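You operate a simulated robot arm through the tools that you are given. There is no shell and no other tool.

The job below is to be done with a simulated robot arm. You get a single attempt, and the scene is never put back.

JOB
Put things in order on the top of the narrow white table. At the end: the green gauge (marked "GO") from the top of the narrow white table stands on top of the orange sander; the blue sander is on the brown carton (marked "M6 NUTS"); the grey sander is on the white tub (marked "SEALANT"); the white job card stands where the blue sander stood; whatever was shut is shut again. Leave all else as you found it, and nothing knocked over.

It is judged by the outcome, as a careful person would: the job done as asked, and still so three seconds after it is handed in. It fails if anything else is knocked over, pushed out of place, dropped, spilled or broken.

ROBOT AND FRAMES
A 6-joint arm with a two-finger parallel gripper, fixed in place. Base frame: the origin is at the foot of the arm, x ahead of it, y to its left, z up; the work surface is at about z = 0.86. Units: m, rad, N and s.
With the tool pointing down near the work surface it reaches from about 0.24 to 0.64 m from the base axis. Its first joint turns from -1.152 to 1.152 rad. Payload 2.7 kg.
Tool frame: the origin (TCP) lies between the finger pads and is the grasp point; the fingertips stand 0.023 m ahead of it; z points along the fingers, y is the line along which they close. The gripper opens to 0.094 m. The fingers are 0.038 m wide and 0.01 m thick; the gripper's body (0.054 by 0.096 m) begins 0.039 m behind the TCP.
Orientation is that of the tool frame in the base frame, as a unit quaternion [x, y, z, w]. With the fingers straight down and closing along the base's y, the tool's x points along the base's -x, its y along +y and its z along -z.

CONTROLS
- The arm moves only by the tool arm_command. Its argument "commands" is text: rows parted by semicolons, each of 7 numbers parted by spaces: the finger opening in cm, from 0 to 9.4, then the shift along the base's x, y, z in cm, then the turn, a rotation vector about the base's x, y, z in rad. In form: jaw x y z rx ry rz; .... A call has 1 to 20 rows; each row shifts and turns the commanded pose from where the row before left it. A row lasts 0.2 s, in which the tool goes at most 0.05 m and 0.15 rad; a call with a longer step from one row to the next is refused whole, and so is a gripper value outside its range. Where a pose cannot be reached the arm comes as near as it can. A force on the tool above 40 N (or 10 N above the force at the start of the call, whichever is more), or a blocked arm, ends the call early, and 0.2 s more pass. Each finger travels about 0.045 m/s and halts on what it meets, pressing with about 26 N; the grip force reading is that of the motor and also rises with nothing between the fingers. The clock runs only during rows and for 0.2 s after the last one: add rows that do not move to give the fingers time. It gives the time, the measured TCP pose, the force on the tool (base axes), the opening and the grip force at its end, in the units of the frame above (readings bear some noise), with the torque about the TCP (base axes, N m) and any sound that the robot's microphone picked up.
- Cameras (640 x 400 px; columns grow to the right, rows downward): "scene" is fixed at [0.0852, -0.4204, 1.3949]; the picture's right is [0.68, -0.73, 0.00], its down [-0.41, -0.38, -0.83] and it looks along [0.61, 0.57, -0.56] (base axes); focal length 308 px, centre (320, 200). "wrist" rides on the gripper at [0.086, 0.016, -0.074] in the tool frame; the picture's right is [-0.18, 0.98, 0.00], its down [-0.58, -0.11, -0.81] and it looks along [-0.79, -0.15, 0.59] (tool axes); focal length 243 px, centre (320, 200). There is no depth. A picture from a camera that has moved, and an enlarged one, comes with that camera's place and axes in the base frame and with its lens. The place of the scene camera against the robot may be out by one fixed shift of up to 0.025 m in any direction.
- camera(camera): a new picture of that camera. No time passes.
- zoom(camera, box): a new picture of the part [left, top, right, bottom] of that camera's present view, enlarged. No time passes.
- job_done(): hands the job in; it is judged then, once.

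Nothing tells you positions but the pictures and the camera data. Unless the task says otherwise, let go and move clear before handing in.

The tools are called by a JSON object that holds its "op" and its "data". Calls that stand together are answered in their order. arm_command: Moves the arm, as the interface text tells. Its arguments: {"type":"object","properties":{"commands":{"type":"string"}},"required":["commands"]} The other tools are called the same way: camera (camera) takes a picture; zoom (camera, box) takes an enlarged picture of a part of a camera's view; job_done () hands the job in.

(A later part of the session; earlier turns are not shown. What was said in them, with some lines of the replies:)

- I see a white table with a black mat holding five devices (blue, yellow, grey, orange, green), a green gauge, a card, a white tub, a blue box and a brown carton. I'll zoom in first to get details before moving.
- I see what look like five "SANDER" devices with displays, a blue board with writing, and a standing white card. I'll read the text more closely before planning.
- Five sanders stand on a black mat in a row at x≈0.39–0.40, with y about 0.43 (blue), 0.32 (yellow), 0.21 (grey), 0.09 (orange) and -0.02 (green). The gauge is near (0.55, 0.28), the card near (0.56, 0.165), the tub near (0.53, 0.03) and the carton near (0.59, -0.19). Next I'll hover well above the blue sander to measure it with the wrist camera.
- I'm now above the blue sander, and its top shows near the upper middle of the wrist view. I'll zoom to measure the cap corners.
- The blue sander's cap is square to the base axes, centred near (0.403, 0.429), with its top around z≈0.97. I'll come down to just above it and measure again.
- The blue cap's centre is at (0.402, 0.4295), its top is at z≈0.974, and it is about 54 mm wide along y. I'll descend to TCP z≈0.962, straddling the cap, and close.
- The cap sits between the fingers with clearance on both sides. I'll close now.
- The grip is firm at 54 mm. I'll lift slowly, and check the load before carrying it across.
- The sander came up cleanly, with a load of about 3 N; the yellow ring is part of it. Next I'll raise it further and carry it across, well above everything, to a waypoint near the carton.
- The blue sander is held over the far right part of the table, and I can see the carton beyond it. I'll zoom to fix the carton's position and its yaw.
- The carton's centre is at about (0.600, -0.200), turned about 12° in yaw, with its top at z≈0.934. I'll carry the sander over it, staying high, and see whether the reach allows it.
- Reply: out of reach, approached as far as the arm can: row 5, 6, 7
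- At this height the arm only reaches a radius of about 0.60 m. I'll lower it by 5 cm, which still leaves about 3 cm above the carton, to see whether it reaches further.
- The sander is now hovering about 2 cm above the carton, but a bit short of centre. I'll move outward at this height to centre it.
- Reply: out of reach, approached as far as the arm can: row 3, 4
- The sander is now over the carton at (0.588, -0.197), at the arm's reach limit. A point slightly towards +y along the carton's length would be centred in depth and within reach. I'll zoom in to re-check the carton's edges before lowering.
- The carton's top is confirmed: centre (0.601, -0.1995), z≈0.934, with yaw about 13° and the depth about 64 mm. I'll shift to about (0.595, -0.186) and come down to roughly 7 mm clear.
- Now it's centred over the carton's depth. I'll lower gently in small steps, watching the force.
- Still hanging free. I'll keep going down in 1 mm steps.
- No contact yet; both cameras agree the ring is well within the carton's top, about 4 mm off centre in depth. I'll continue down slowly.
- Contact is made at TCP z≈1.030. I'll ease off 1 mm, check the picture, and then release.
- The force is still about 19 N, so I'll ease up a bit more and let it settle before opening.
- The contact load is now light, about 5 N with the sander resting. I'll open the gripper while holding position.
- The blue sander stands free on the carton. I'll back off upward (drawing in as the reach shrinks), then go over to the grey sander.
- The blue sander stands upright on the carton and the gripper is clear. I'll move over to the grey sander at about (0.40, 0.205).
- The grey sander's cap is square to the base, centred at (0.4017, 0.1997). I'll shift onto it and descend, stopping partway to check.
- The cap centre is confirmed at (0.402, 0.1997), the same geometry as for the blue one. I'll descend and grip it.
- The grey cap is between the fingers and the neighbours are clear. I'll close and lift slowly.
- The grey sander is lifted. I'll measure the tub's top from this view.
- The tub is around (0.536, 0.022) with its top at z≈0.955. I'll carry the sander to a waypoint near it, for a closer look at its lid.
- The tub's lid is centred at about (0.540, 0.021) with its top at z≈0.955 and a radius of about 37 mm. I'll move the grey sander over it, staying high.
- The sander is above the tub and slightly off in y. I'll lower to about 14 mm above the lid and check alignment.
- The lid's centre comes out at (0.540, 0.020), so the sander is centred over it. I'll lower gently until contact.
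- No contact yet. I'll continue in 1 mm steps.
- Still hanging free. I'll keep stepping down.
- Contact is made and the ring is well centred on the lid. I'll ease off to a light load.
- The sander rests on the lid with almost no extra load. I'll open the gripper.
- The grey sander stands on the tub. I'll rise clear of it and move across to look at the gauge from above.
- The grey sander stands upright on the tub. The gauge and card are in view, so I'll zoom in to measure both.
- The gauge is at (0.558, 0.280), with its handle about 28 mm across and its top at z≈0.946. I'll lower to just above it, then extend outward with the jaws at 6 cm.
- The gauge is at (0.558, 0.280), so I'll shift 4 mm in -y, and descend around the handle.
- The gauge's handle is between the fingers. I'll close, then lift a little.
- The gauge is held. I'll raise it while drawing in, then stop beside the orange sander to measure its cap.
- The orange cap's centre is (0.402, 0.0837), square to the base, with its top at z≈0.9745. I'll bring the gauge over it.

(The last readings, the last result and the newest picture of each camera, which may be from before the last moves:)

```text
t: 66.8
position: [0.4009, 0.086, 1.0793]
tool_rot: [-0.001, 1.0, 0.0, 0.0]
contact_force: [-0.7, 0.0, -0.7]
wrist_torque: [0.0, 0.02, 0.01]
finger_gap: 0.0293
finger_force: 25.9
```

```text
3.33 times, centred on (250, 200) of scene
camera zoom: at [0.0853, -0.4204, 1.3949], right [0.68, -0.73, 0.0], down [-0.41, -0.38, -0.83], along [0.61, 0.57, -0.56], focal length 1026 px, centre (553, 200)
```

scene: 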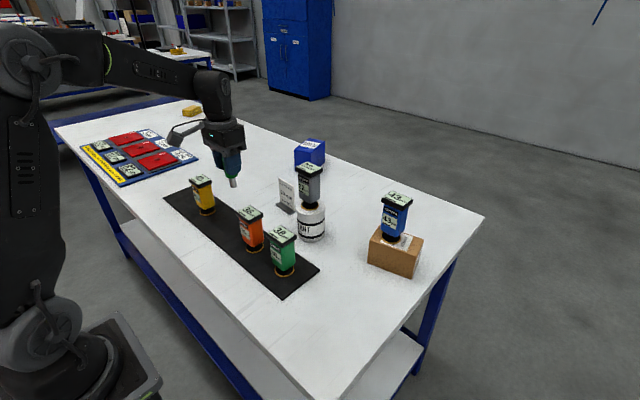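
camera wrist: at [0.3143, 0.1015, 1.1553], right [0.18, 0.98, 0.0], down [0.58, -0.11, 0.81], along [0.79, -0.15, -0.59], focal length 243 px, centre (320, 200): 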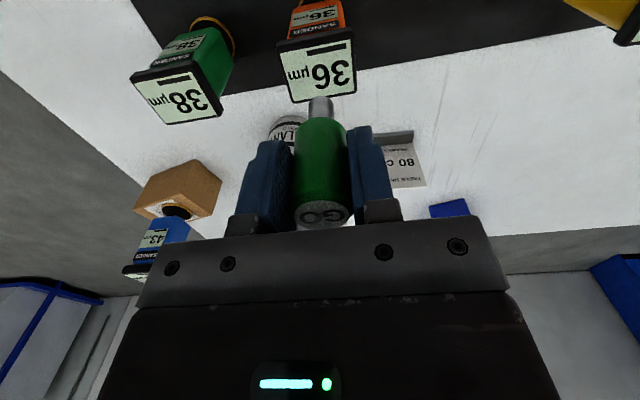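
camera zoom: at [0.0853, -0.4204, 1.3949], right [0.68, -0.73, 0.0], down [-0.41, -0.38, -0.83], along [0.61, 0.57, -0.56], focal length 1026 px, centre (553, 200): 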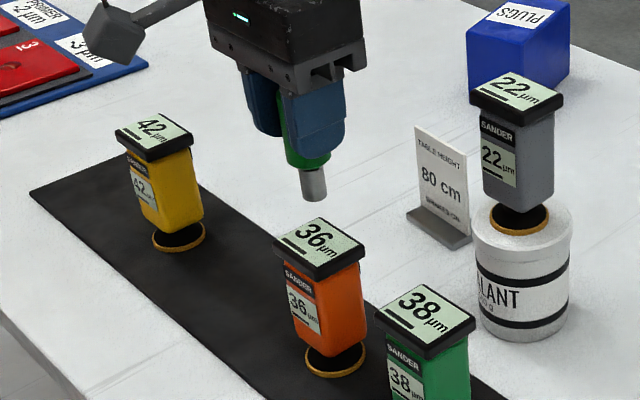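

The gauge is over the centre of the orange cap. I'll lower to about 1 cm above, then check.

{"op": "arm_command", "data": {"commands": "2 0.05 -0.1 -1 0 0 0; 2 0 0 -1.2 0 0 0; 2 0 0 -0.7 0 0 0; 2 0 0 0 0 0 0; 2 0 0 0 0 0 0"}}

{"op": "zoom", "data": {"camera": "wrist", "box": [240, 30, 400, 150]}}

{"op": "zoom", "data": {"camera": "scene", "box": [210, 160, 290, 260]}}

```text
t: 68.0
position: [0.4015, 0.0847, 1.0525]
tool_rot: [0.0, 1.0, 0.0, 0.001]
contact_force: [-0.1, 0.4, -1.9]
wrist_torque: [-0.01, 0.0, 0.01]
finger_gap: 0.0292
finger_force: 26.1
```

```text
3.33 times, centred on (320, 90) of wrist
camera zoom: at [0.3154, 0.1005, 1.126], right [0.18, 0.98, 0.0], down [0.58, -0.11, 0.81], along [0.79, -0.15, -0.59], focal length 809 px, centre (320, 567)
```

zoom: 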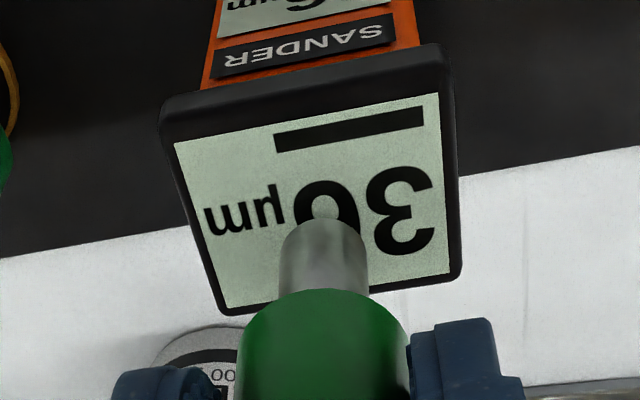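

```text
4.00 times, centred on (250, 210) of scene
camera zoom: at [0.0853, -0.4204, 1.3949], right [0.68, -0.73, 0.0], down [-0.41, -0.38, -0.83], along [0.61, 0.57, -0.56], focal length 1231 px, centre (600, 160)
```

zoom: 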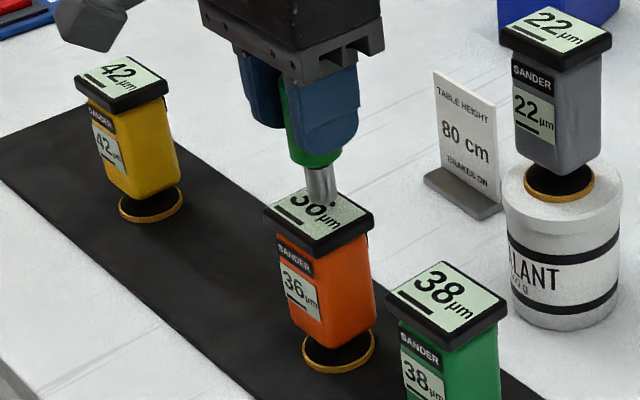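

The pin will land within a millimetre of the cap's centre. I'll lower it gently.

{"op": "arm_command", "data": {"commands": "2 0 0 -0.4 0 0 0; 2 0 0 -0.3 0 0 0; 2 0 0 0 0 0 0; 2 0 0 0 0 0 0"}}

{"op": "arm_command", "data": {"commands": "2 0 0 -0.1 0 0 0; 2 0 0 -0.1 0 0 0; 2 0 0 0 0 0 0; 2 0 0 0 0 0 0"}}

{"op": "arm_command", "data": {"commands": "2 0 0 -0.1 0 0 0; 2 0 0 0 0 0 0; 2 0 0 0 0 0 0"}}

```text
t: 69.0
position: [0.4012, 0.0849, 1.0447]
tool_rot: [-0.001, 1.0, 0.0, 0.0]
contact_force: [-1.1, 0.1, 5.5]
wrist_torque: [0.04, 0.04, -0.01]
finger_gap: 0.0291
finger_force: 25.8
```

```text
t: 70.0
position: [0.4016, 0.0853, 1.043]
tool_rot: [-0.001, 1.0, 0.0, 0.001]
contact_force: [0.3, 3.3, 16.5]
wrist_torque: [0.28, -0.1, 0.01]
finger_gap: 0.0291
finger_force: 26.3
```

```text
t: 70.8
position: [0.4006, 0.083, 1.0418]
tool_rot: [-0.001, 1.0, 0.0, 0.0]
contact_force: [0.8, 2.9, 16.2]
wrist_torque: [0.15, -0.14, 0.0]
finger_gap: 0.029
finger_force: 25.5
```

Contact came at z≈1.0445, so the later steps only pressed it to about 16 N. I'll ease back up until the load is light.

{"op": "arm_command", "data": {"commands": "2 0 0 0.1 0 0 0; 2 0 0 0 0 0 0; 2 0 0 0 0 0 0"}}

{"op": "zoom", "data": {"camera": "scene", "box": [210, 160, 290, 260]}}

{"op": "zoom", "data": {"camera": "wrist", "box": [240, 30, 400, 150]}}

```text
t: 71.6
position: [0.4, 0.0829, 1.0418]
tool_rot: [0.0, 1.0, -0.001, -0.002]
contact_force: [0.2, 0.3, 3.2]
wrist_torque: [-0.04, -0.07, 0.02]
finger_gap: 0.0289
finger_force: 26.0
```

```text
4.00 times, centred on (250, 210) of scene
camera zoom: at [0.0852, -0.4204, 1.3949], right [0.68, -0.73, 0.0], down [-0.41, -0.38, -0.83], along [0.61, 0.57, -0.56], focal length 1231 px, centre (600, 160)
```

zoom: 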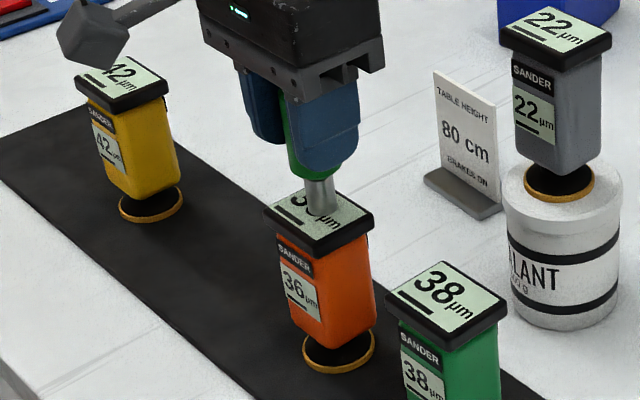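

```text
3.33 times, centred on (320, 90) of wrist
camera zoom: at [0.314, 0.0998, 1.1169], right [0.18, 0.98, 0.0], down [0.58, -0.11, 0.8], along [0.79, -0.15, -0.59], focal length 809 px, centre (320, 567)
```

zoom: 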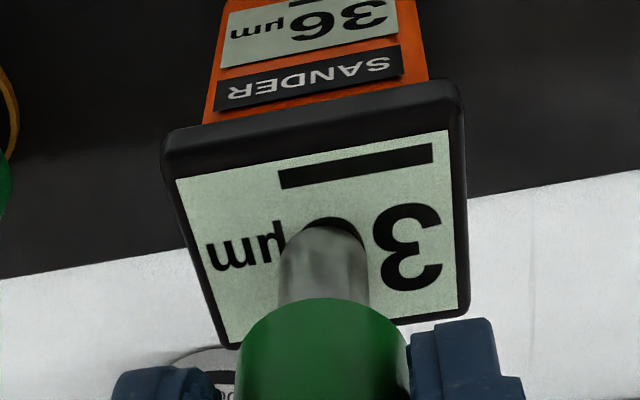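

Light contact of about 3 N now, with the pin in the middle of the cap. I'll release slowly.

{"op": "arm_command", "data": {"commands": "3.1 0 0 0 0 0 0; 3.3 0 0 0 0 0 0; 3.6 0 0 0 0 0 0; 4.2 0 0 0 0 0 0; 5 0 0 0 0 0 0; 6 0 0 0 0 0 0; 6 0 0 0 0 0 0"}}

{"op": "camera", "data": {"camera": "wrist"}}

{"op": "zoom", "data": {"camera": "scene", "box": [210, 160, 290, 260]}}

```text
t: 73.2
position: [0.4006, 0.0843, 1.0429]
tool_rot: [0.001, 1.0, 0.0, 0.0]
contact_force: [0.2, 0.0, 0.1]
wrist_torque: [-0.02, 0.02, 0.04]
finger_gap: 0.0599
finger_force: 0.0
```

```text
taken
camera wrist: at [0.3145, 0.1001, 1.1176], right [0.18, 0.98, 0.0], down [0.58, -0.11, 0.81], along [0.79, -0.15, -0.59], focal length 243 px, centre (320, 200)
```

wrist: 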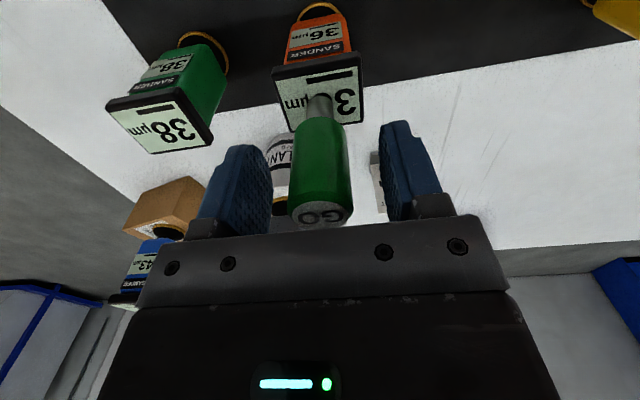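

```text
4.00 times, centred on (250, 210) of scene
camera zoom: at [0.0852, -0.4204, 1.3949], right [0.68, -0.73, 0.0], down [-0.41, -0.38, -0.83], along [0.61, 0.57, -0.56], focal length 1231 px, centre (600, 160)
```

zoom: 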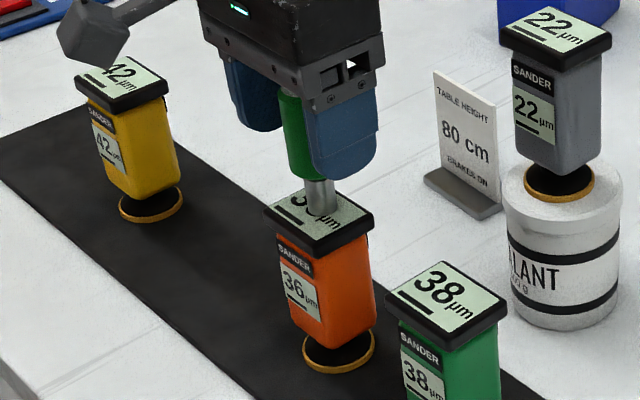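

The gauge stands on its own on the orange sander. I'll rise straight up, well clear of it.

{"op": "arm_command", "data": {"commands": "6 0 0 0.8 0 0 0; 6 0 0 1.5 0 0 0; 6 0 0 2.5 0 0 0; 6 0 0 3 0 0 0; 6 0 0 3 0 0 0; 6 0 0 2 0 0 0; 6 0 0 0 0 0 0; 6 0 0 0 0 0 0"}}

{"op": "camera", "data": {"camera": "scene"}}

{"op": "camera", "data": {"camera": "wrist"}}

{"op": "zoom", "data": {"camera": "scene", "box": [220, 160, 300, 260]}}

```text
t: 75.0
position: [0.3993, 0.0841, 1.1731]
tool_rot: [-0.001, 1.0, 0.0, 0.001]
contact_force: [-0.3, -0.7, 0.5]
wrist_torque: [0.01, 0.0, -0.02]
finger_gap: 0.0601
finger_force: 0.0
```

```text
taken
```

scene: 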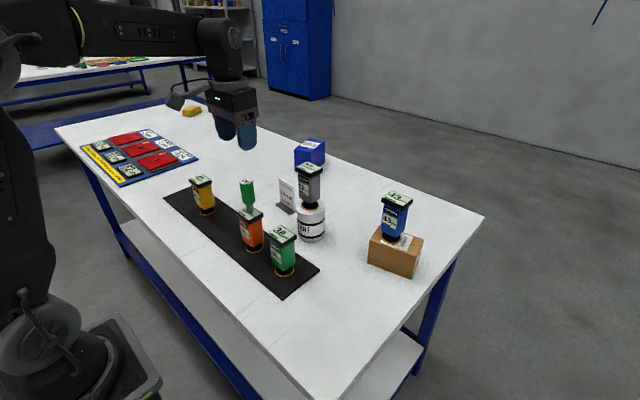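

```text
taken
camera wrist: at [0.313, 0.1007, 1.2471], right [0.18, 0.98, 0.0], down [0.58, -0.11, 0.81], along [0.79, -0.15, -0.59], focal length 243 px, centre (320, 200)
```

wrist: 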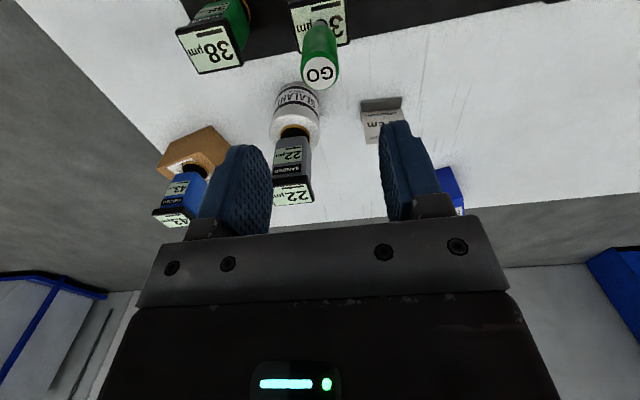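

```text
4.00 times, centred on (260, 210) of scene
camera zoom: at [0.0852, -0.4204, 1.3949], right [0.68, -0.73, 0.0], down [-0.41, -0.38, -0.83], along [0.61, 0.57, -0.56], focal length 1231 px, centre (560, 160)
```

zoom: 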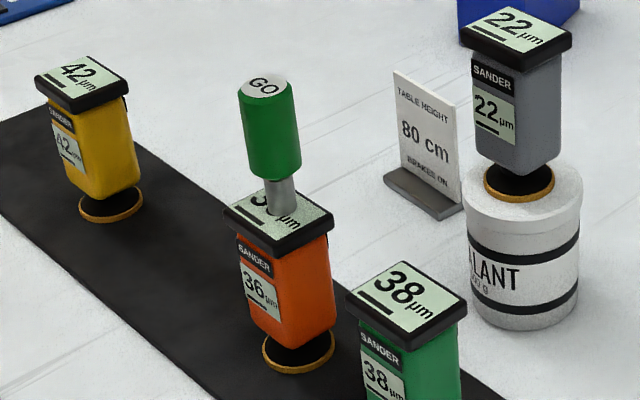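

All three are in place so far: the gauge is on orange, blue on the carton and grey on the tub. The card's plate is at about (0.582, 0.160), turned about -3.7°, with its top at z≈0.955. I'll turn the gripper by -93.7° so that it closes across the plate with the camera on the free +y side, doing the turn high up at (0.50, 0.16).

{"op": "arm_command", "data": {"commands": "6 2.5 1.9 -1 0 0 0; 6 2.5 1.9 -1 0 0 0; 6 2.5 1.9 -1 0 0 0; 6 2.5 1.9 -1 0 0 0; 5 0 0 0 0 0 -0.1487; 5 0 0 0 0 0 -0.1487; 5 0 0 0 0 0 -0.1487; 5 0 0 0 0 0 -0.1487; 5 0 0 0 0 0 -0.1487; 5 0 0 0 0 0 -0.1487; 5 0 0 0 0 0 -0.1487; 5 0 0 0 0 0 -0.1487; 5 0 0 0 0 0 -0.1487; 5 0 0 0 0 0 -0.1487; 5 0 0 0 0 0 -0.1487; 5 0 0 0 0 0 0; 5 0 0 0 0 0 0"}}

{"op": "camera", "data": {"camera": "wrist"}}

{"op": "camera", "data": {"camera": "scene"}}

```text
t: 78.6
position: [0.5013, 0.1606, 1.131]
tool_rot: [0.73, 0.684, 0.001, 0.0]
contact_force: [0.2, -0.4, -0.1]
wrist_torque: [-0.01, 0.0, 0.01]
finger_gap: 0.0499
finger_force: 0.1
```

```text
taken
camera wrist: at [0.5231, 0.2453, 1.206], right [0.97, -0.25, 0.0], down [-0.15, -0.57, 0.81], along [-0.2, -0.78, -0.59], focal length 243 px, centre (320, 200)
```

wrist: 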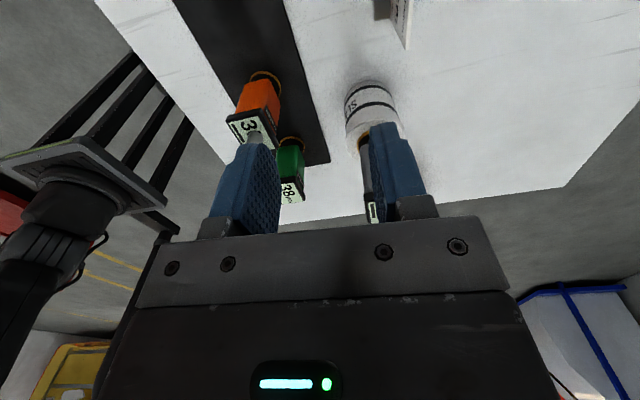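

```text
taken
```

scene: 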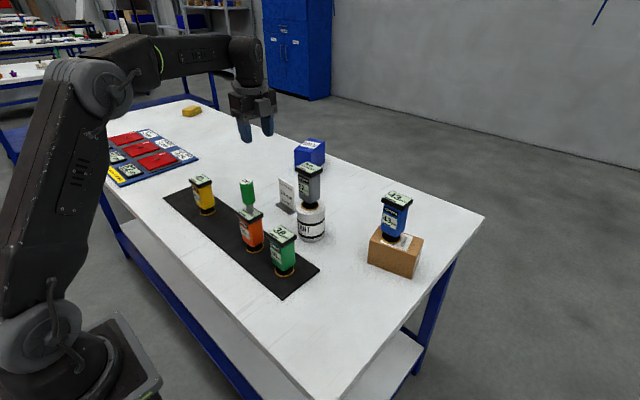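

The gripper is turned. I'll move out and down to above the card, tips about 4 cm over its top edge, and look along it.

{"op": "arm_command", "data": {"commands": "5 1.2 0 -1.6 0 0 0; 5 1.7 0 -2.3 0 0 0; 5 1.7 0 -2.3 0 0 0; 5 1.7 0 -2.3 0 0 0; 5 1.2 0 -1.6 0 0 0; 5 0.5 0 -1 0 0 0; 5 0 0 0 0 0 0; 5 0 0 0 0 0 0"}}

{"op": "camera", "data": {"camera": "wrist"}}

{"op": "camera", "data": {"camera": "scene"}}

```text
t: 80.4
position: [0.5818, 0.1636, 1.0201]
tool_rot: [0.73, 0.684, 0.0, 0.0]
contact_force: [-0.6, 0.1, -0.3]
wrist_torque: [0.03, 0.01, 0.01]
finger_gap: 0.0499
finger_force: 0.1
```

```text
taken
camera wrist: at [0.6034, 0.2478, 1.0941], right [0.97, -0.25, 0.0], down [-0.15, -0.57, 0.81], along [-0.2, -0.78, -0.59], focal length 243 px, centre (320, 200)
```

wrist: 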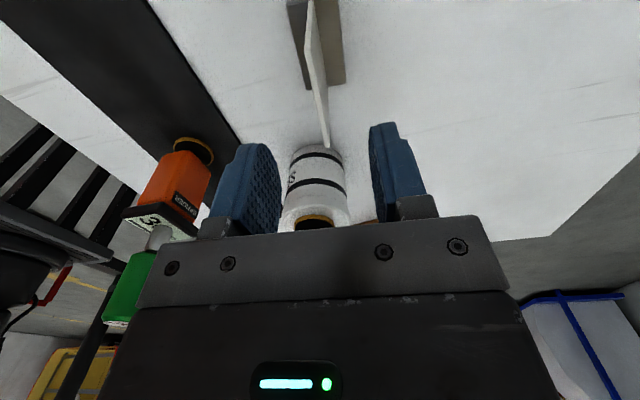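

```text
taken
```

scene: 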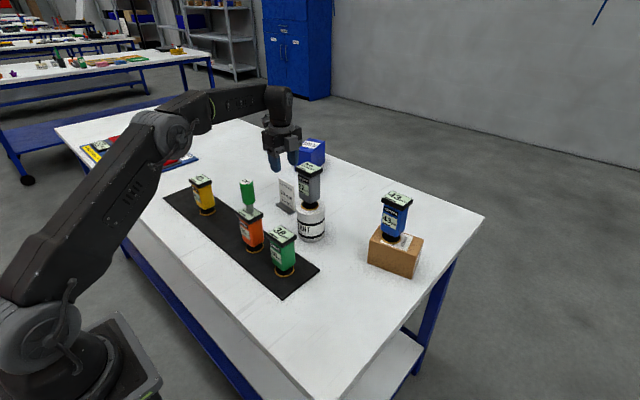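

The card is in line between the fingers. I'll zoom to measure its plate's position and yaw.

{"op": "zoom", "data": {"camera": "wrist", "box": [250, 0, 410, 150]}}

{"op": "zoom", "data": {"camera": "scene", "box": [240, 110, 340, 220]}}

```text
2.67 times, centred on (330, 75) of wrist
camera zoom: at [0.6034, 0.2478, 1.0941], right [0.97, -0.25, 0.0], down [-0.15, -0.57, 0.81], along [-0.2, -0.78, -0.59], focal length 647 px, centre (293, 533)
```

zoom: 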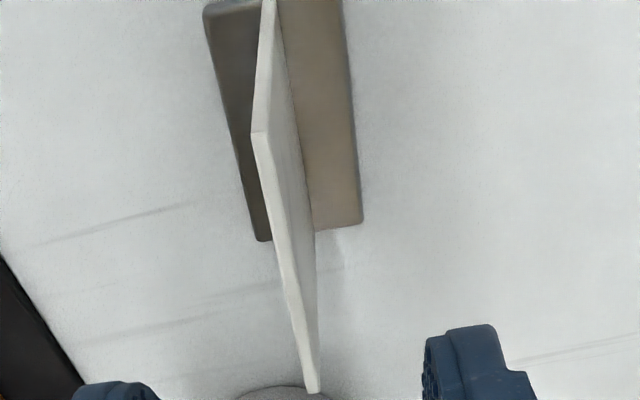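

```text
3.64 times, centred on (290, 165) of scene
camera zoom: at [0.0852, -0.4204, 1.3949], right [0.68, -0.73, 0.0], down [-0.41, -0.38, -0.83], along [0.61, 0.57, -0.56], focal length 1119 px, centre (429, 327)
```

zoom: 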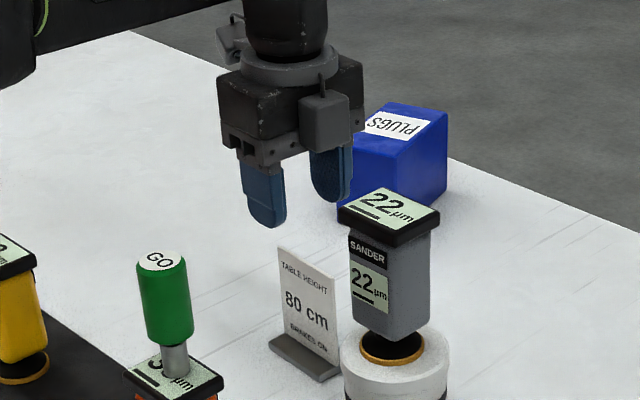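

The card's plate is centred at (0.581, 0.160) with yaw -3.8°, which matches the tool's heading. I'll adjust slightly and descend so that the fingers straddle its upper half.

{"op": "arm_command", "data": {"commands": "5 -0.1 -0.3 -1 0 0 0; 5 0 0 -2 0 0 0; 5 0 0 -2 0 0 0; 5 0 0 -2 0 0 0; 5 0 0 -1.2 0 0 0; 5 0 0 -0.6 0 0 0; 5 0 0 0 0 0 0; 5 0 0 0 0 0 0"}}

{"op": "camera", "data": {"camera": "wrist"}}

{"op": "zoom", "data": {"camera": "scene", "box": [200, 90, 350, 250]}}

```text
t: 82.2
position: [0.5792, 0.1577, 0.9316]
tool_rot: [0.729, 0.684, 0.0, 0.001]
contact_force: [0.0, -1.2, 0.5]
wrist_torque: [0.02, -0.06, -0.03]
finger_gap: 0.0502
finger_force: 0.2
```

```text
taken
camera wrist: at [0.6022, 0.242, 1.0062], right [0.97, -0.25, 0.0], down [-0.15, -0.57, 0.81], along [-0.2, -0.78, -0.59], focal length 243 px, centre (320, 200)
```

wrist: 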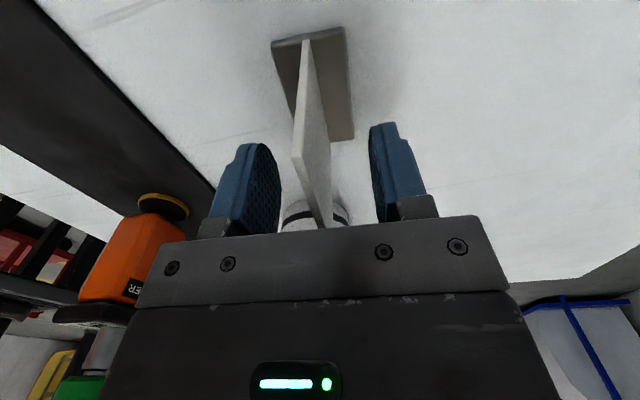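

```text
2.50 times, centred on (275, 170) of scene
camera zoom: at [0.0852, -0.4204, 1.3949], right [0.68, -0.73, 0.0], down [-0.41, -0.38, -0.83], along [0.61, 0.57, -0.56], focal length 769 px, centre (432, 275)
```

zoom: 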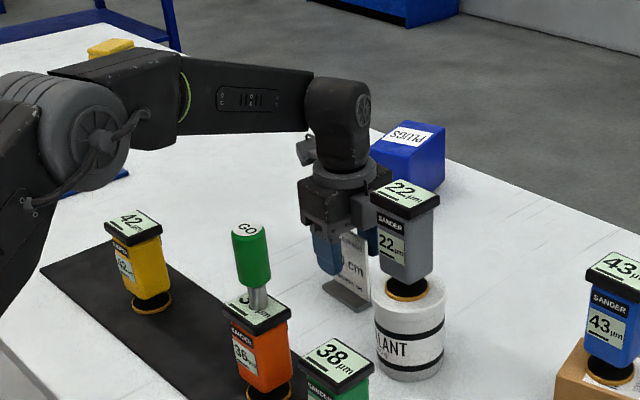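

The plate is midway between the fingers and the forearm is clear of the gauge. I'll close on the plate.

{"op": "arm_command", "data": {"commands": "4 0 0 0 0 0 0; 3 0 0 0 0 0 0; 2 0 0 0 0 0 0; 1 0 0 0 0 0 0; 0 0 0 0 0 0 0; 0 0 0 0 0 0 0; 0 0 0 0 0 0 0"}}

{"op": "camera", "data": {"camera": "wrist"}}

```text
t: 83.8
position: [0.5806, 0.1579, 0.9319]
tool_rot: [0.729, 0.684, 0.0, 0.0]
contact_force: [0.8, -0.4, -0.6]
wrist_torque: [0.0, -0.04, -0.01]
finger_gap: 0.0036
finger_force: 26.0
```

```text
taken
camera wrist: at [0.6022, 0.242, 1.0064], right [0.97, -0.25, 0.0], down [-0.15, -0.57, 0.81], along [-0.2, -0.78, -0.59], focal length 243 px, centre (320, 200)
```

wrist: 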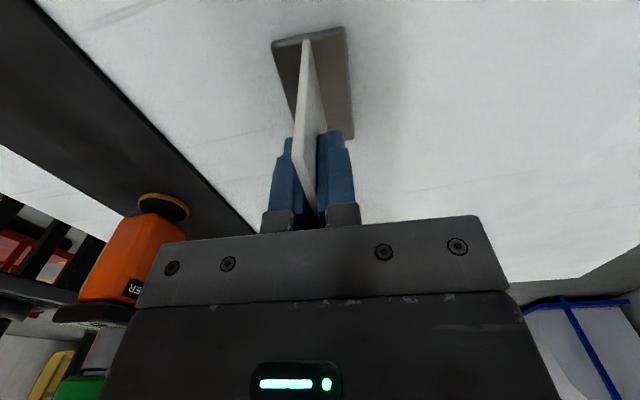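

The card is gripped. I'll lift it slowly, and check the hold before carrying.

{"op": "arm_command", "data": {"commands": "0 0 0 0.4 0 0 0; 0 0 0 1 0 0 0; 0 0 0 1.5 0 0 0; 0 0 0 2 0 0 0; 0 0 0 0 0 0 0; 0 0 0 0 0 0 0"}}

{"op": "camera", "data": {"camera": "wrist"}}

{"op": "zoom", "data": {"camera": "scene", "box": [200, 90, 350, 250]}}

```text
t: 85.2
position: [0.5798, 0.1566, 0.9818]
tool_rot: [0.73, 0.683, 0.0, 0.0]
contact_force: [0.3, 0.8, -0.8]
wrist_torque: [0.01, 0.04, 0.01]
finger_gap: 0.0038
finger_force: 26.0
```

```text
taken
camera wrist: at [0.6029, 0.2415, 1.0563], right [0.97, -0.25, 0.0], down [-0.15, -0.57, 0.81], along [-0.2, -0.78, -0.59], focal length 243 px, centre (320, 200)
```

wrist: 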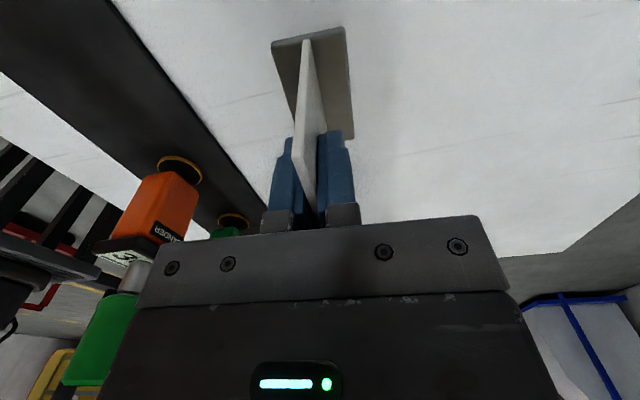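

```text
2.50 times, centred on (275, 170) of scene
camera zoom: at [0.0853, -0.4204, 1.3949], right [0.68, -0.73, 0.0], down [-0.41, -0.38, -0.83], along [0.61, 0.57, -0.56], focal length 769 px, centre (432, 275)
```

zoom: 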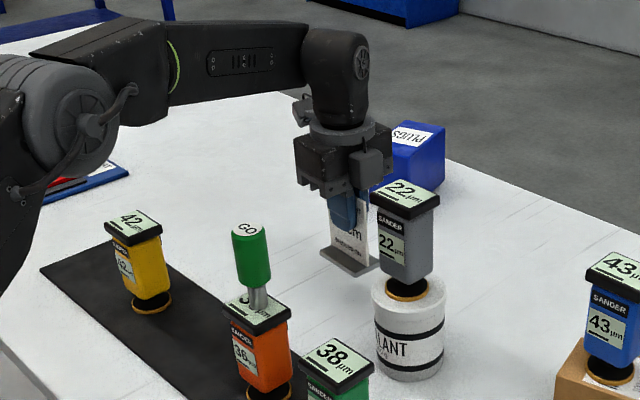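

The card is held steady. I'll raise it and carry it over to above the spot where the blue sander stood.

{"op": "arm_command", "data": {"commands": "0 -0.5 0.6 1.5 0 0 0; 0 -0.8 1 2.2 0 0 0; 0 -0.8 1 2.2 0 0 0; 0 -0.9 1.1 2.5 0 0 0; 0 -1 1.3 2.4 0 0 0; 0 -1.5 2.4 0 0 0 0; 0 -1.5 2.4 0 0 0 0; 0 -1.5 2.4 0 0 0 0; 0 -1.5 2.4 0 0 0 0; 0 -1.5 2.4 0 0 0 0; 0 -1.5 2.4 0 0 0 0; 0 -1.5 2.4 0 0 0 0; 0 -1.5 2.4 0 0 0 0; 0 -1 2 0 0 0 0; 0 -0.8 1 0 0 0 0; 0 0 0 0 0 0 0; 0 0 0 0 0 0 0"}}

{"op": "camera", "data": {"camera": "wrist"}}

{"op": "camera", "data": {"camera": "scene"}}

```text
t: 88.8
position: [0.4014, 0.4284, 1.0887]
tool_rot: [0.73, 0.684, 0.0, 0.0]
contact_force: [0.7, 0.4, -0.5]
wrist_torque: [-0.01, -0.03, 0.03]
finger_gap: 0.0037
finger_force: 25.7
```

```text
taken
camera wrist: at [0.4239, 0.5136, 1.1635], right [0.97, -0.25, 0.0], down [-0.15, -0.57, 0.81], along [-0.2, -0.78, -0.59], focal length 243 px, centre (320, 200)
```

wrist: 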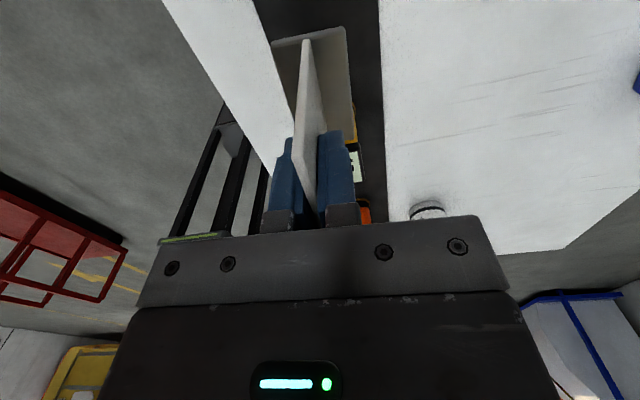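

```text
taken
```

scene: 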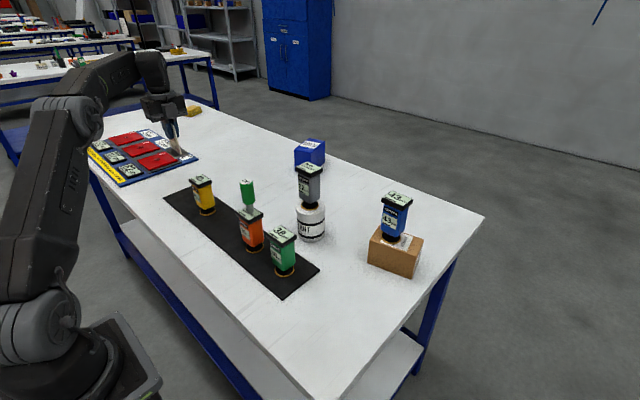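

The card is above the old blue spot at (0.4014, 0.4284). I'll lower it part of the way and check clearances to the yellow sander.

{"op": "arm_command", "data": {"commands": "0 0 0 -1.5 0 0 0; 0 0 0 -2.5 0 0 0; 0 0 0 -2.5 0 0 0; 0 0 0 -2 0 0 0; 0 0 0 -1.5 0 0 0; 0 0 0 0 0 0 0; 0 0 0 0 0 0 0"}}

{"op": "camera", "data": {"camera": "wrist"}}

{"op": "zoom", "data": {"camera": "scene", "box": [130, 100, 230, 220]}}

```text
t: 90.4
position: [0.4029, 0.4279, 0.9878]
tool_rot: [0.73, 0.684, 0.001, 0.0]
contact_force: [-0.2, 0.0, -1.0]
wrist_torque: [0.02, -0.01, -0.03]
finger_gap: 0.0038
finger_force: 25.9
```

```text
taken
camera wrist: at [0.4251, 0.5127, 1.0625], right [0.97, -0.25, 0.0], down [-0.15, -0.57, 0.81], along [-0.2, -0.78, -0.59], focal length 243 px, centre (320, 200)
```

wrist: 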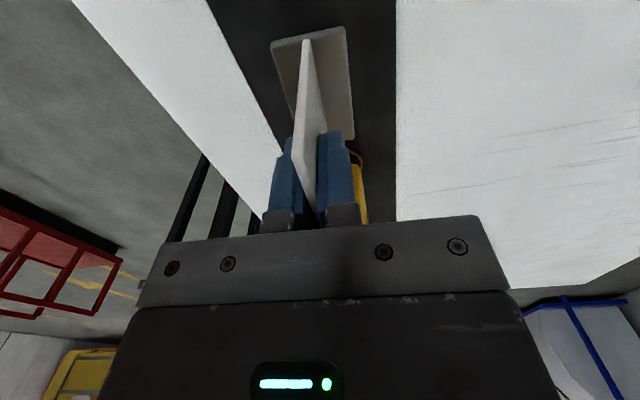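

```text
3.33 times, centred on (180, 160) of scene
camera zoom: at [0.0853, -0.4204, 1.3949], right [0.68, -0.73, 0.0], down [-0.41, -0.38, -0.83], along [0.61, 0.57, -0.56], focal length 1026 px, centre (787, 333)
```

zoom: 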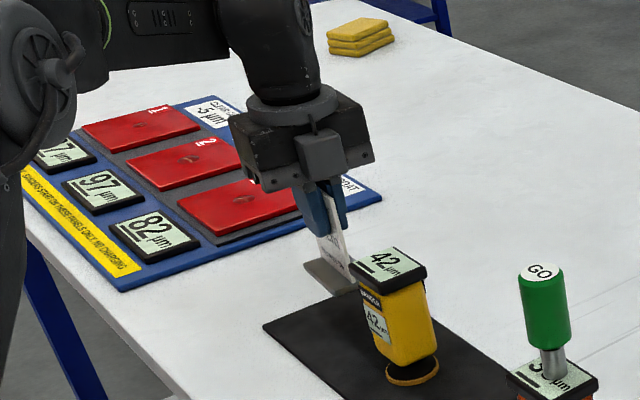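

There's about 2 cm between the gripper's housing and the yellow cap, and the card's path is free. I'll continue down to about 1 cm above the mat.

{"op": "arm_command", "data": {"commands": "0 -0.1 0.1 -1.2 0 0 0; 0 0 0 -1.4 0 0 0; 0 0 0 -1 0 0 0; 0 0 0 -0.6 0 0 0; 0 0 0 0 0 0 0; 0 0 0 0 0 0 0"}}

{"op": "zoom", "data": {"camera": "scene", "box": [150, 130, 230, 220]}}

{"op": "camera", "data": {"camera": "wrist"}}

```text
t: 91.8
position: [0.402, 0.4288, 0.946]
tool_rot: [0.73, 0.684, 0.0, 0.0]
contact_force: [-0.4, 0.0, -0.8]
wrist_torque: [0.03, -0.02, 0.01]
finger_gap: 0.0039
finger_force: 25.4
```

```text
4.44 times, centred on (190, 175) of scene
camera zoom: at [0.0853, -0.4204, 1.3949], right [0.68, -0.73, 0.0], down [-0.41, -0.38, -0.83], along [0.61, 0.57, -0.56], focal length 1368 px, centre (898, 311)
```

zoom: 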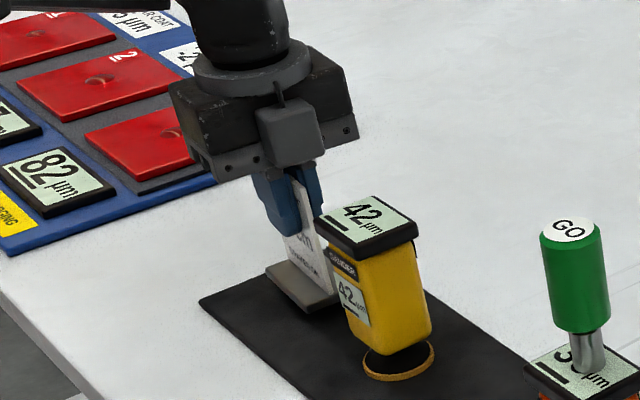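

```text
taken
camera wrist: at [0.4234, 0.5138, 1.0213], right [0.97, -0.25, 0.0], down [-0.15, -0.57, 0.81], along [-0.2, -0.78, -0.59], focal length 243 px, centre (320, 200)
```

wrist: 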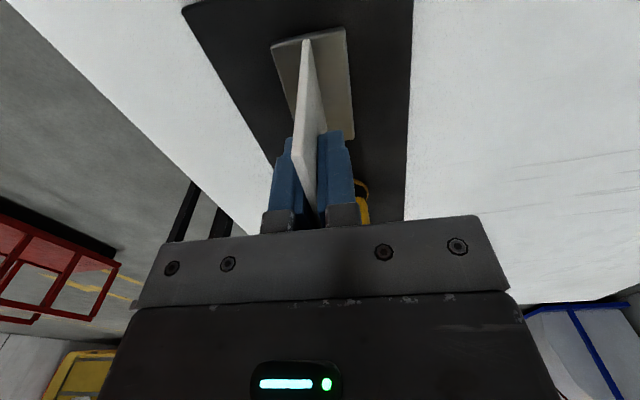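

The card is level, about 1 cm above the mat. I'll lower it in small steps until it touches.

{"op": "arm_command", "data": {"commands": "0 0 0 -0.3 0 0 0; 0 0 0 -0.3 0 0 0; 0 0 0 0 0 0 0; 0 0 0 0 0 0 0"}}

```text
t: 92.8
position: [0.4004, 0.4301, 0.9402]
tool_rot: [0.729, 0.684, 0.0, 0.0]
contact_force: [-0.3, 0.4, -1.3]
wrist_torque: [0.0, 0.0, 0.0]
finger_gap: 0.0035
finger_force: 26.0
```

{"op": "arm_command", "data": {"commands": "0 0 0 -0.1 0 0 0; 0 0 0 -0.1 0 0 0; 0 0 0 0 0 0 0; 0 0 0 0 0 0 0"}}

```text
t: 93.8
position: [0.4009, 0.43, 0.9383]
tool_rot: [0.73, 0.683, 0.001, 0.0]
contact_force: [-0.1, 0.3, -0.1]
wrist_torque: [-0.02, 0.01, -0.02]
finger_gap: 0.0039
finger_force: 26.0
```

No contact yet. I'll continue one millimetre at a time.

{"op": "arm_command", "data": {"commands": "0 0 0 -0.1 0 0 0; 0 0 0 0 0 0 0; 0 0 0 0 0 0 0"}}

```text
t: 94.6
position: [0.4016, 0.4294, 0.937]
tool_rot: [0.73, 0.684, -0.001, 0.0]
contact_force: [0.4, -0.3, 0.0]
wrist_torque: [-0.03, 0.05, 0.02]
finger_gap: 0.0035
finger_force: 25.8
```

{"op": "arm_command", "data": {"commands": "0 0 0 -0.1 0 0 0; 0 0 0 0 0 0 0; 0 0 0 0 0 0 0"}}

{"op": "zoom", "data": {"camera": "scene", "box": [160, 150, 220, 220]}}

```text
t: 95.4
position: [0.4021, 0.4298, 0.9374]
tool_rot: [0.729, 0.684, -0.001, 0.0]
contact_force: [-0.2, -4.9, 6.0]
wrist_torque: [-0.27, 0.03, 0.03]
finger_gap: 0.0035
finger_force: 26.0
```

```text
5.71 times, centred on (190, 185) of scene
camera zoom: at [0.0852, -0.4206, 1.3949], right [0.68, -0.73, 0.0], down [-0.41, -0.38, -0.83], along [0.61, 0.57, -0.56], focal length 1759 px, centre (1063, 286)
```

zoom: 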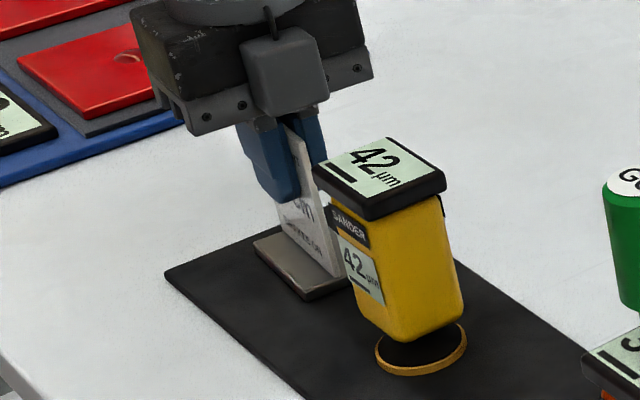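

Contact is made with a light load of about 6 N. I'll release slowly.

{"op": "arm_command", "data": {"commands": "0.5 0 0 0 0 0 0; 0.8 0 0 0 0 0 0; 1.4 0 0 0 0 0 0; 2.2 0 0 0 0 0 0; 3.2 0 0 0 0 0 0; 4.2 0 0 0 0 0 0; 5 0 0 0 0 0 0; 5 0 0 0 0 0 0"}}

{"op": "camera", "data": {"camera": "wrist"}}

{"op": "zoom", "data": {"camera": "scene", "box": [150, 130, 230, 220]}}

```text
t: 97.2
position: [0.4007, 0.4312, 0.9358]
tool_rot: [0.729, 0.684, 0.0, 0.0]
contact_force: [0.3, -0.9, 0.0]
wrist_torque: [-0.04, 0.01, -0.01]
finger_gap: 0.0497
finger_force: 0.0
```

```text
taken
camera wrist: at [0.4233, 0.5153, 1.0117], right [0.97, -0.25, 0.0], down [-0.15, -0.57, 0.81], along [-0.2, -0.78, -0.59], focal length 243 px, centre (320, 200)
```

wrist: 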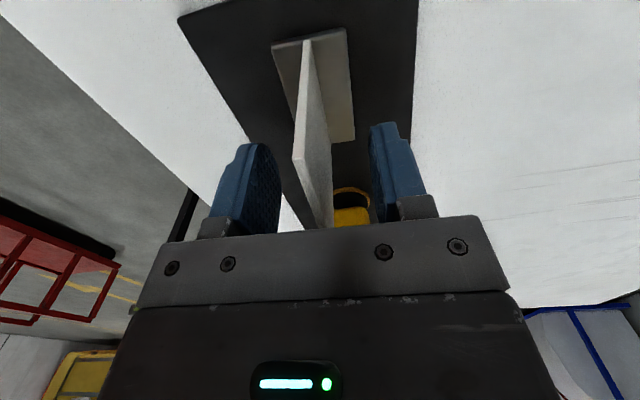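

```text
4.44 times, centred on (190, 175) of scene
camera zoom: at [0.0852, -0.4204, 1.3949], right [0.68, -0.73, 0.0], down [-0.41, -0.38, -0.83], along [0.61, 0.57, -0.56], focal length 1368 px, centre (898, 311)
```

zoom: 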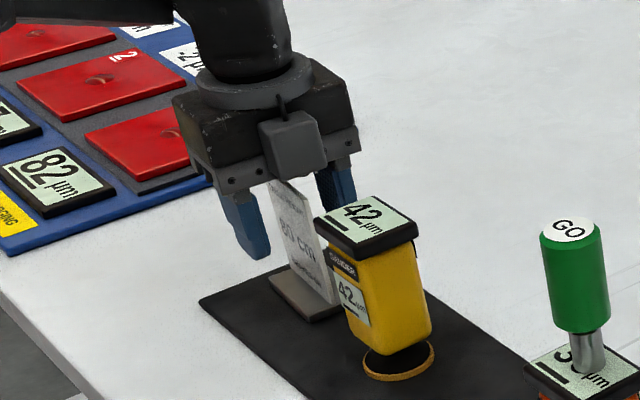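

The card stands on the mat where the blue sander was. I'll rise straight up until clear.

{"op": "arm_command", "data": {"commands": "5 0 0 0.8 0 0 0; 5 0 0 1.5 0 0 0; 5 0 0 2.5 0 0 0; 5 0 0 3 0 0 0; 5 0 0 3 0 0 0; 5 0 0 3 0 0 0; 5 0 0 3 0 0 0; 5 -1.5 -1.5 2 0 0 0; 5 -2 -2 1 0 0 0; 5 -2 -2 1 0 0 0; 5 -2 -2 1 0 0 0; 5 0 0 0 0 0 0; 5 0 0 0 0 0 0"}}

{"op": "camera", "data": {"camera": "scene"}}

{"op": "zoom", "data": {"camera": "scene", "box": [150, 130, 310, 290]}}

{"op": "zoom", "data": {"camera": "scene", "box": [280, 130, 440, 290]}}

```text
t: 100.0
position: [0.3292, 0.3552, 1.1543]
tool_rot: [0.73, 0.684, -0.001, 0.0]
contact_force: [0.7, -0.2, 0.1]
wrist_torque: [0.01, 0.01, 0.02]
finger_gap: 0.0501
finger_force: 0.2
```

```text
taken
```

scene: 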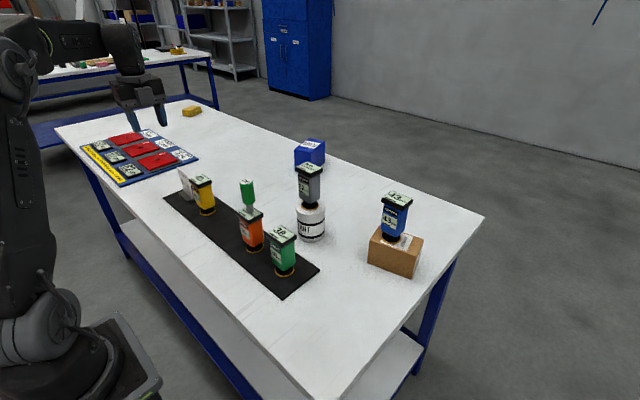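

```text
2.50 times, centred on (230, 210) of scene
camera zoom: at [0.0852, -0.4204, 1.3949], right [0.68, -0.73, 0.0], down [-0.41, -0.38, -0.83], along [0.61, 0.57, -0.56], focal length 769 px, centre (545, 175)
```

zoom: 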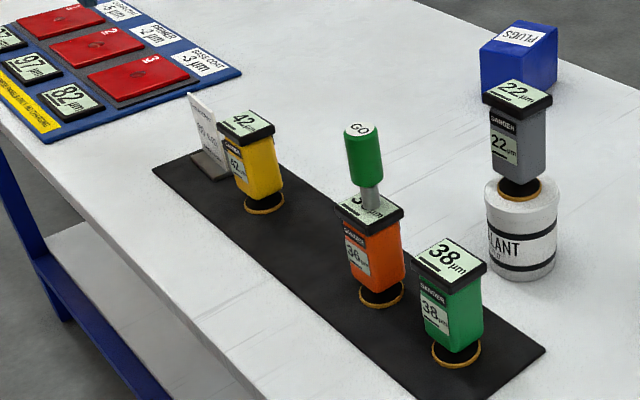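

```text
2.50 times, centred on (360, 210) of scene
camera zoom: at [0.0852, -0.4204, 1.3949], right [0.68, -0.73, 0.0], down [-0.41, -0.38, -0.83], along [0.61, 0.57, -0.56], focal length 769 px, centre (220, 175)
```

zoom: 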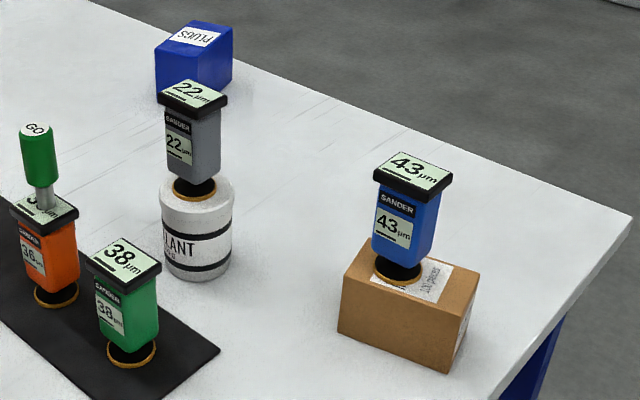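

All items are in place and upright. The gauge is on the orange sander, blue on the carton, grey on the tub, and the card is on the mat where blue stood. Nothing else has moved, nothing was opened, and the arm is clear, so I'm handing in.

{"op": "job_done", "data": {}}

```text
The job is handed in.
```

The job is handed in, and at the last check everything was upright and the arm was clear of the table:

- **Green gauge:** it stands on top of the orange sander, near the middle of its cap.
- **Blue sander:** it is on the brown "M6 NUTS" carton. It sits a little towards the tub end of the carton because the carton's centre was at the edge of the arm's reach, but its whole base is on the top.
- **Grey sander:** it is centred on the lid of the white "SEALANT" tub.
- **White job card:** it stands on the black mat where the blue sander stood, at the same slight angle it had before.

I opened nothing, so there was nothing to shut again. The final pictures show nothing else moved or knocked over. I don't have the judge's verdict, only confirmation that the job was received.
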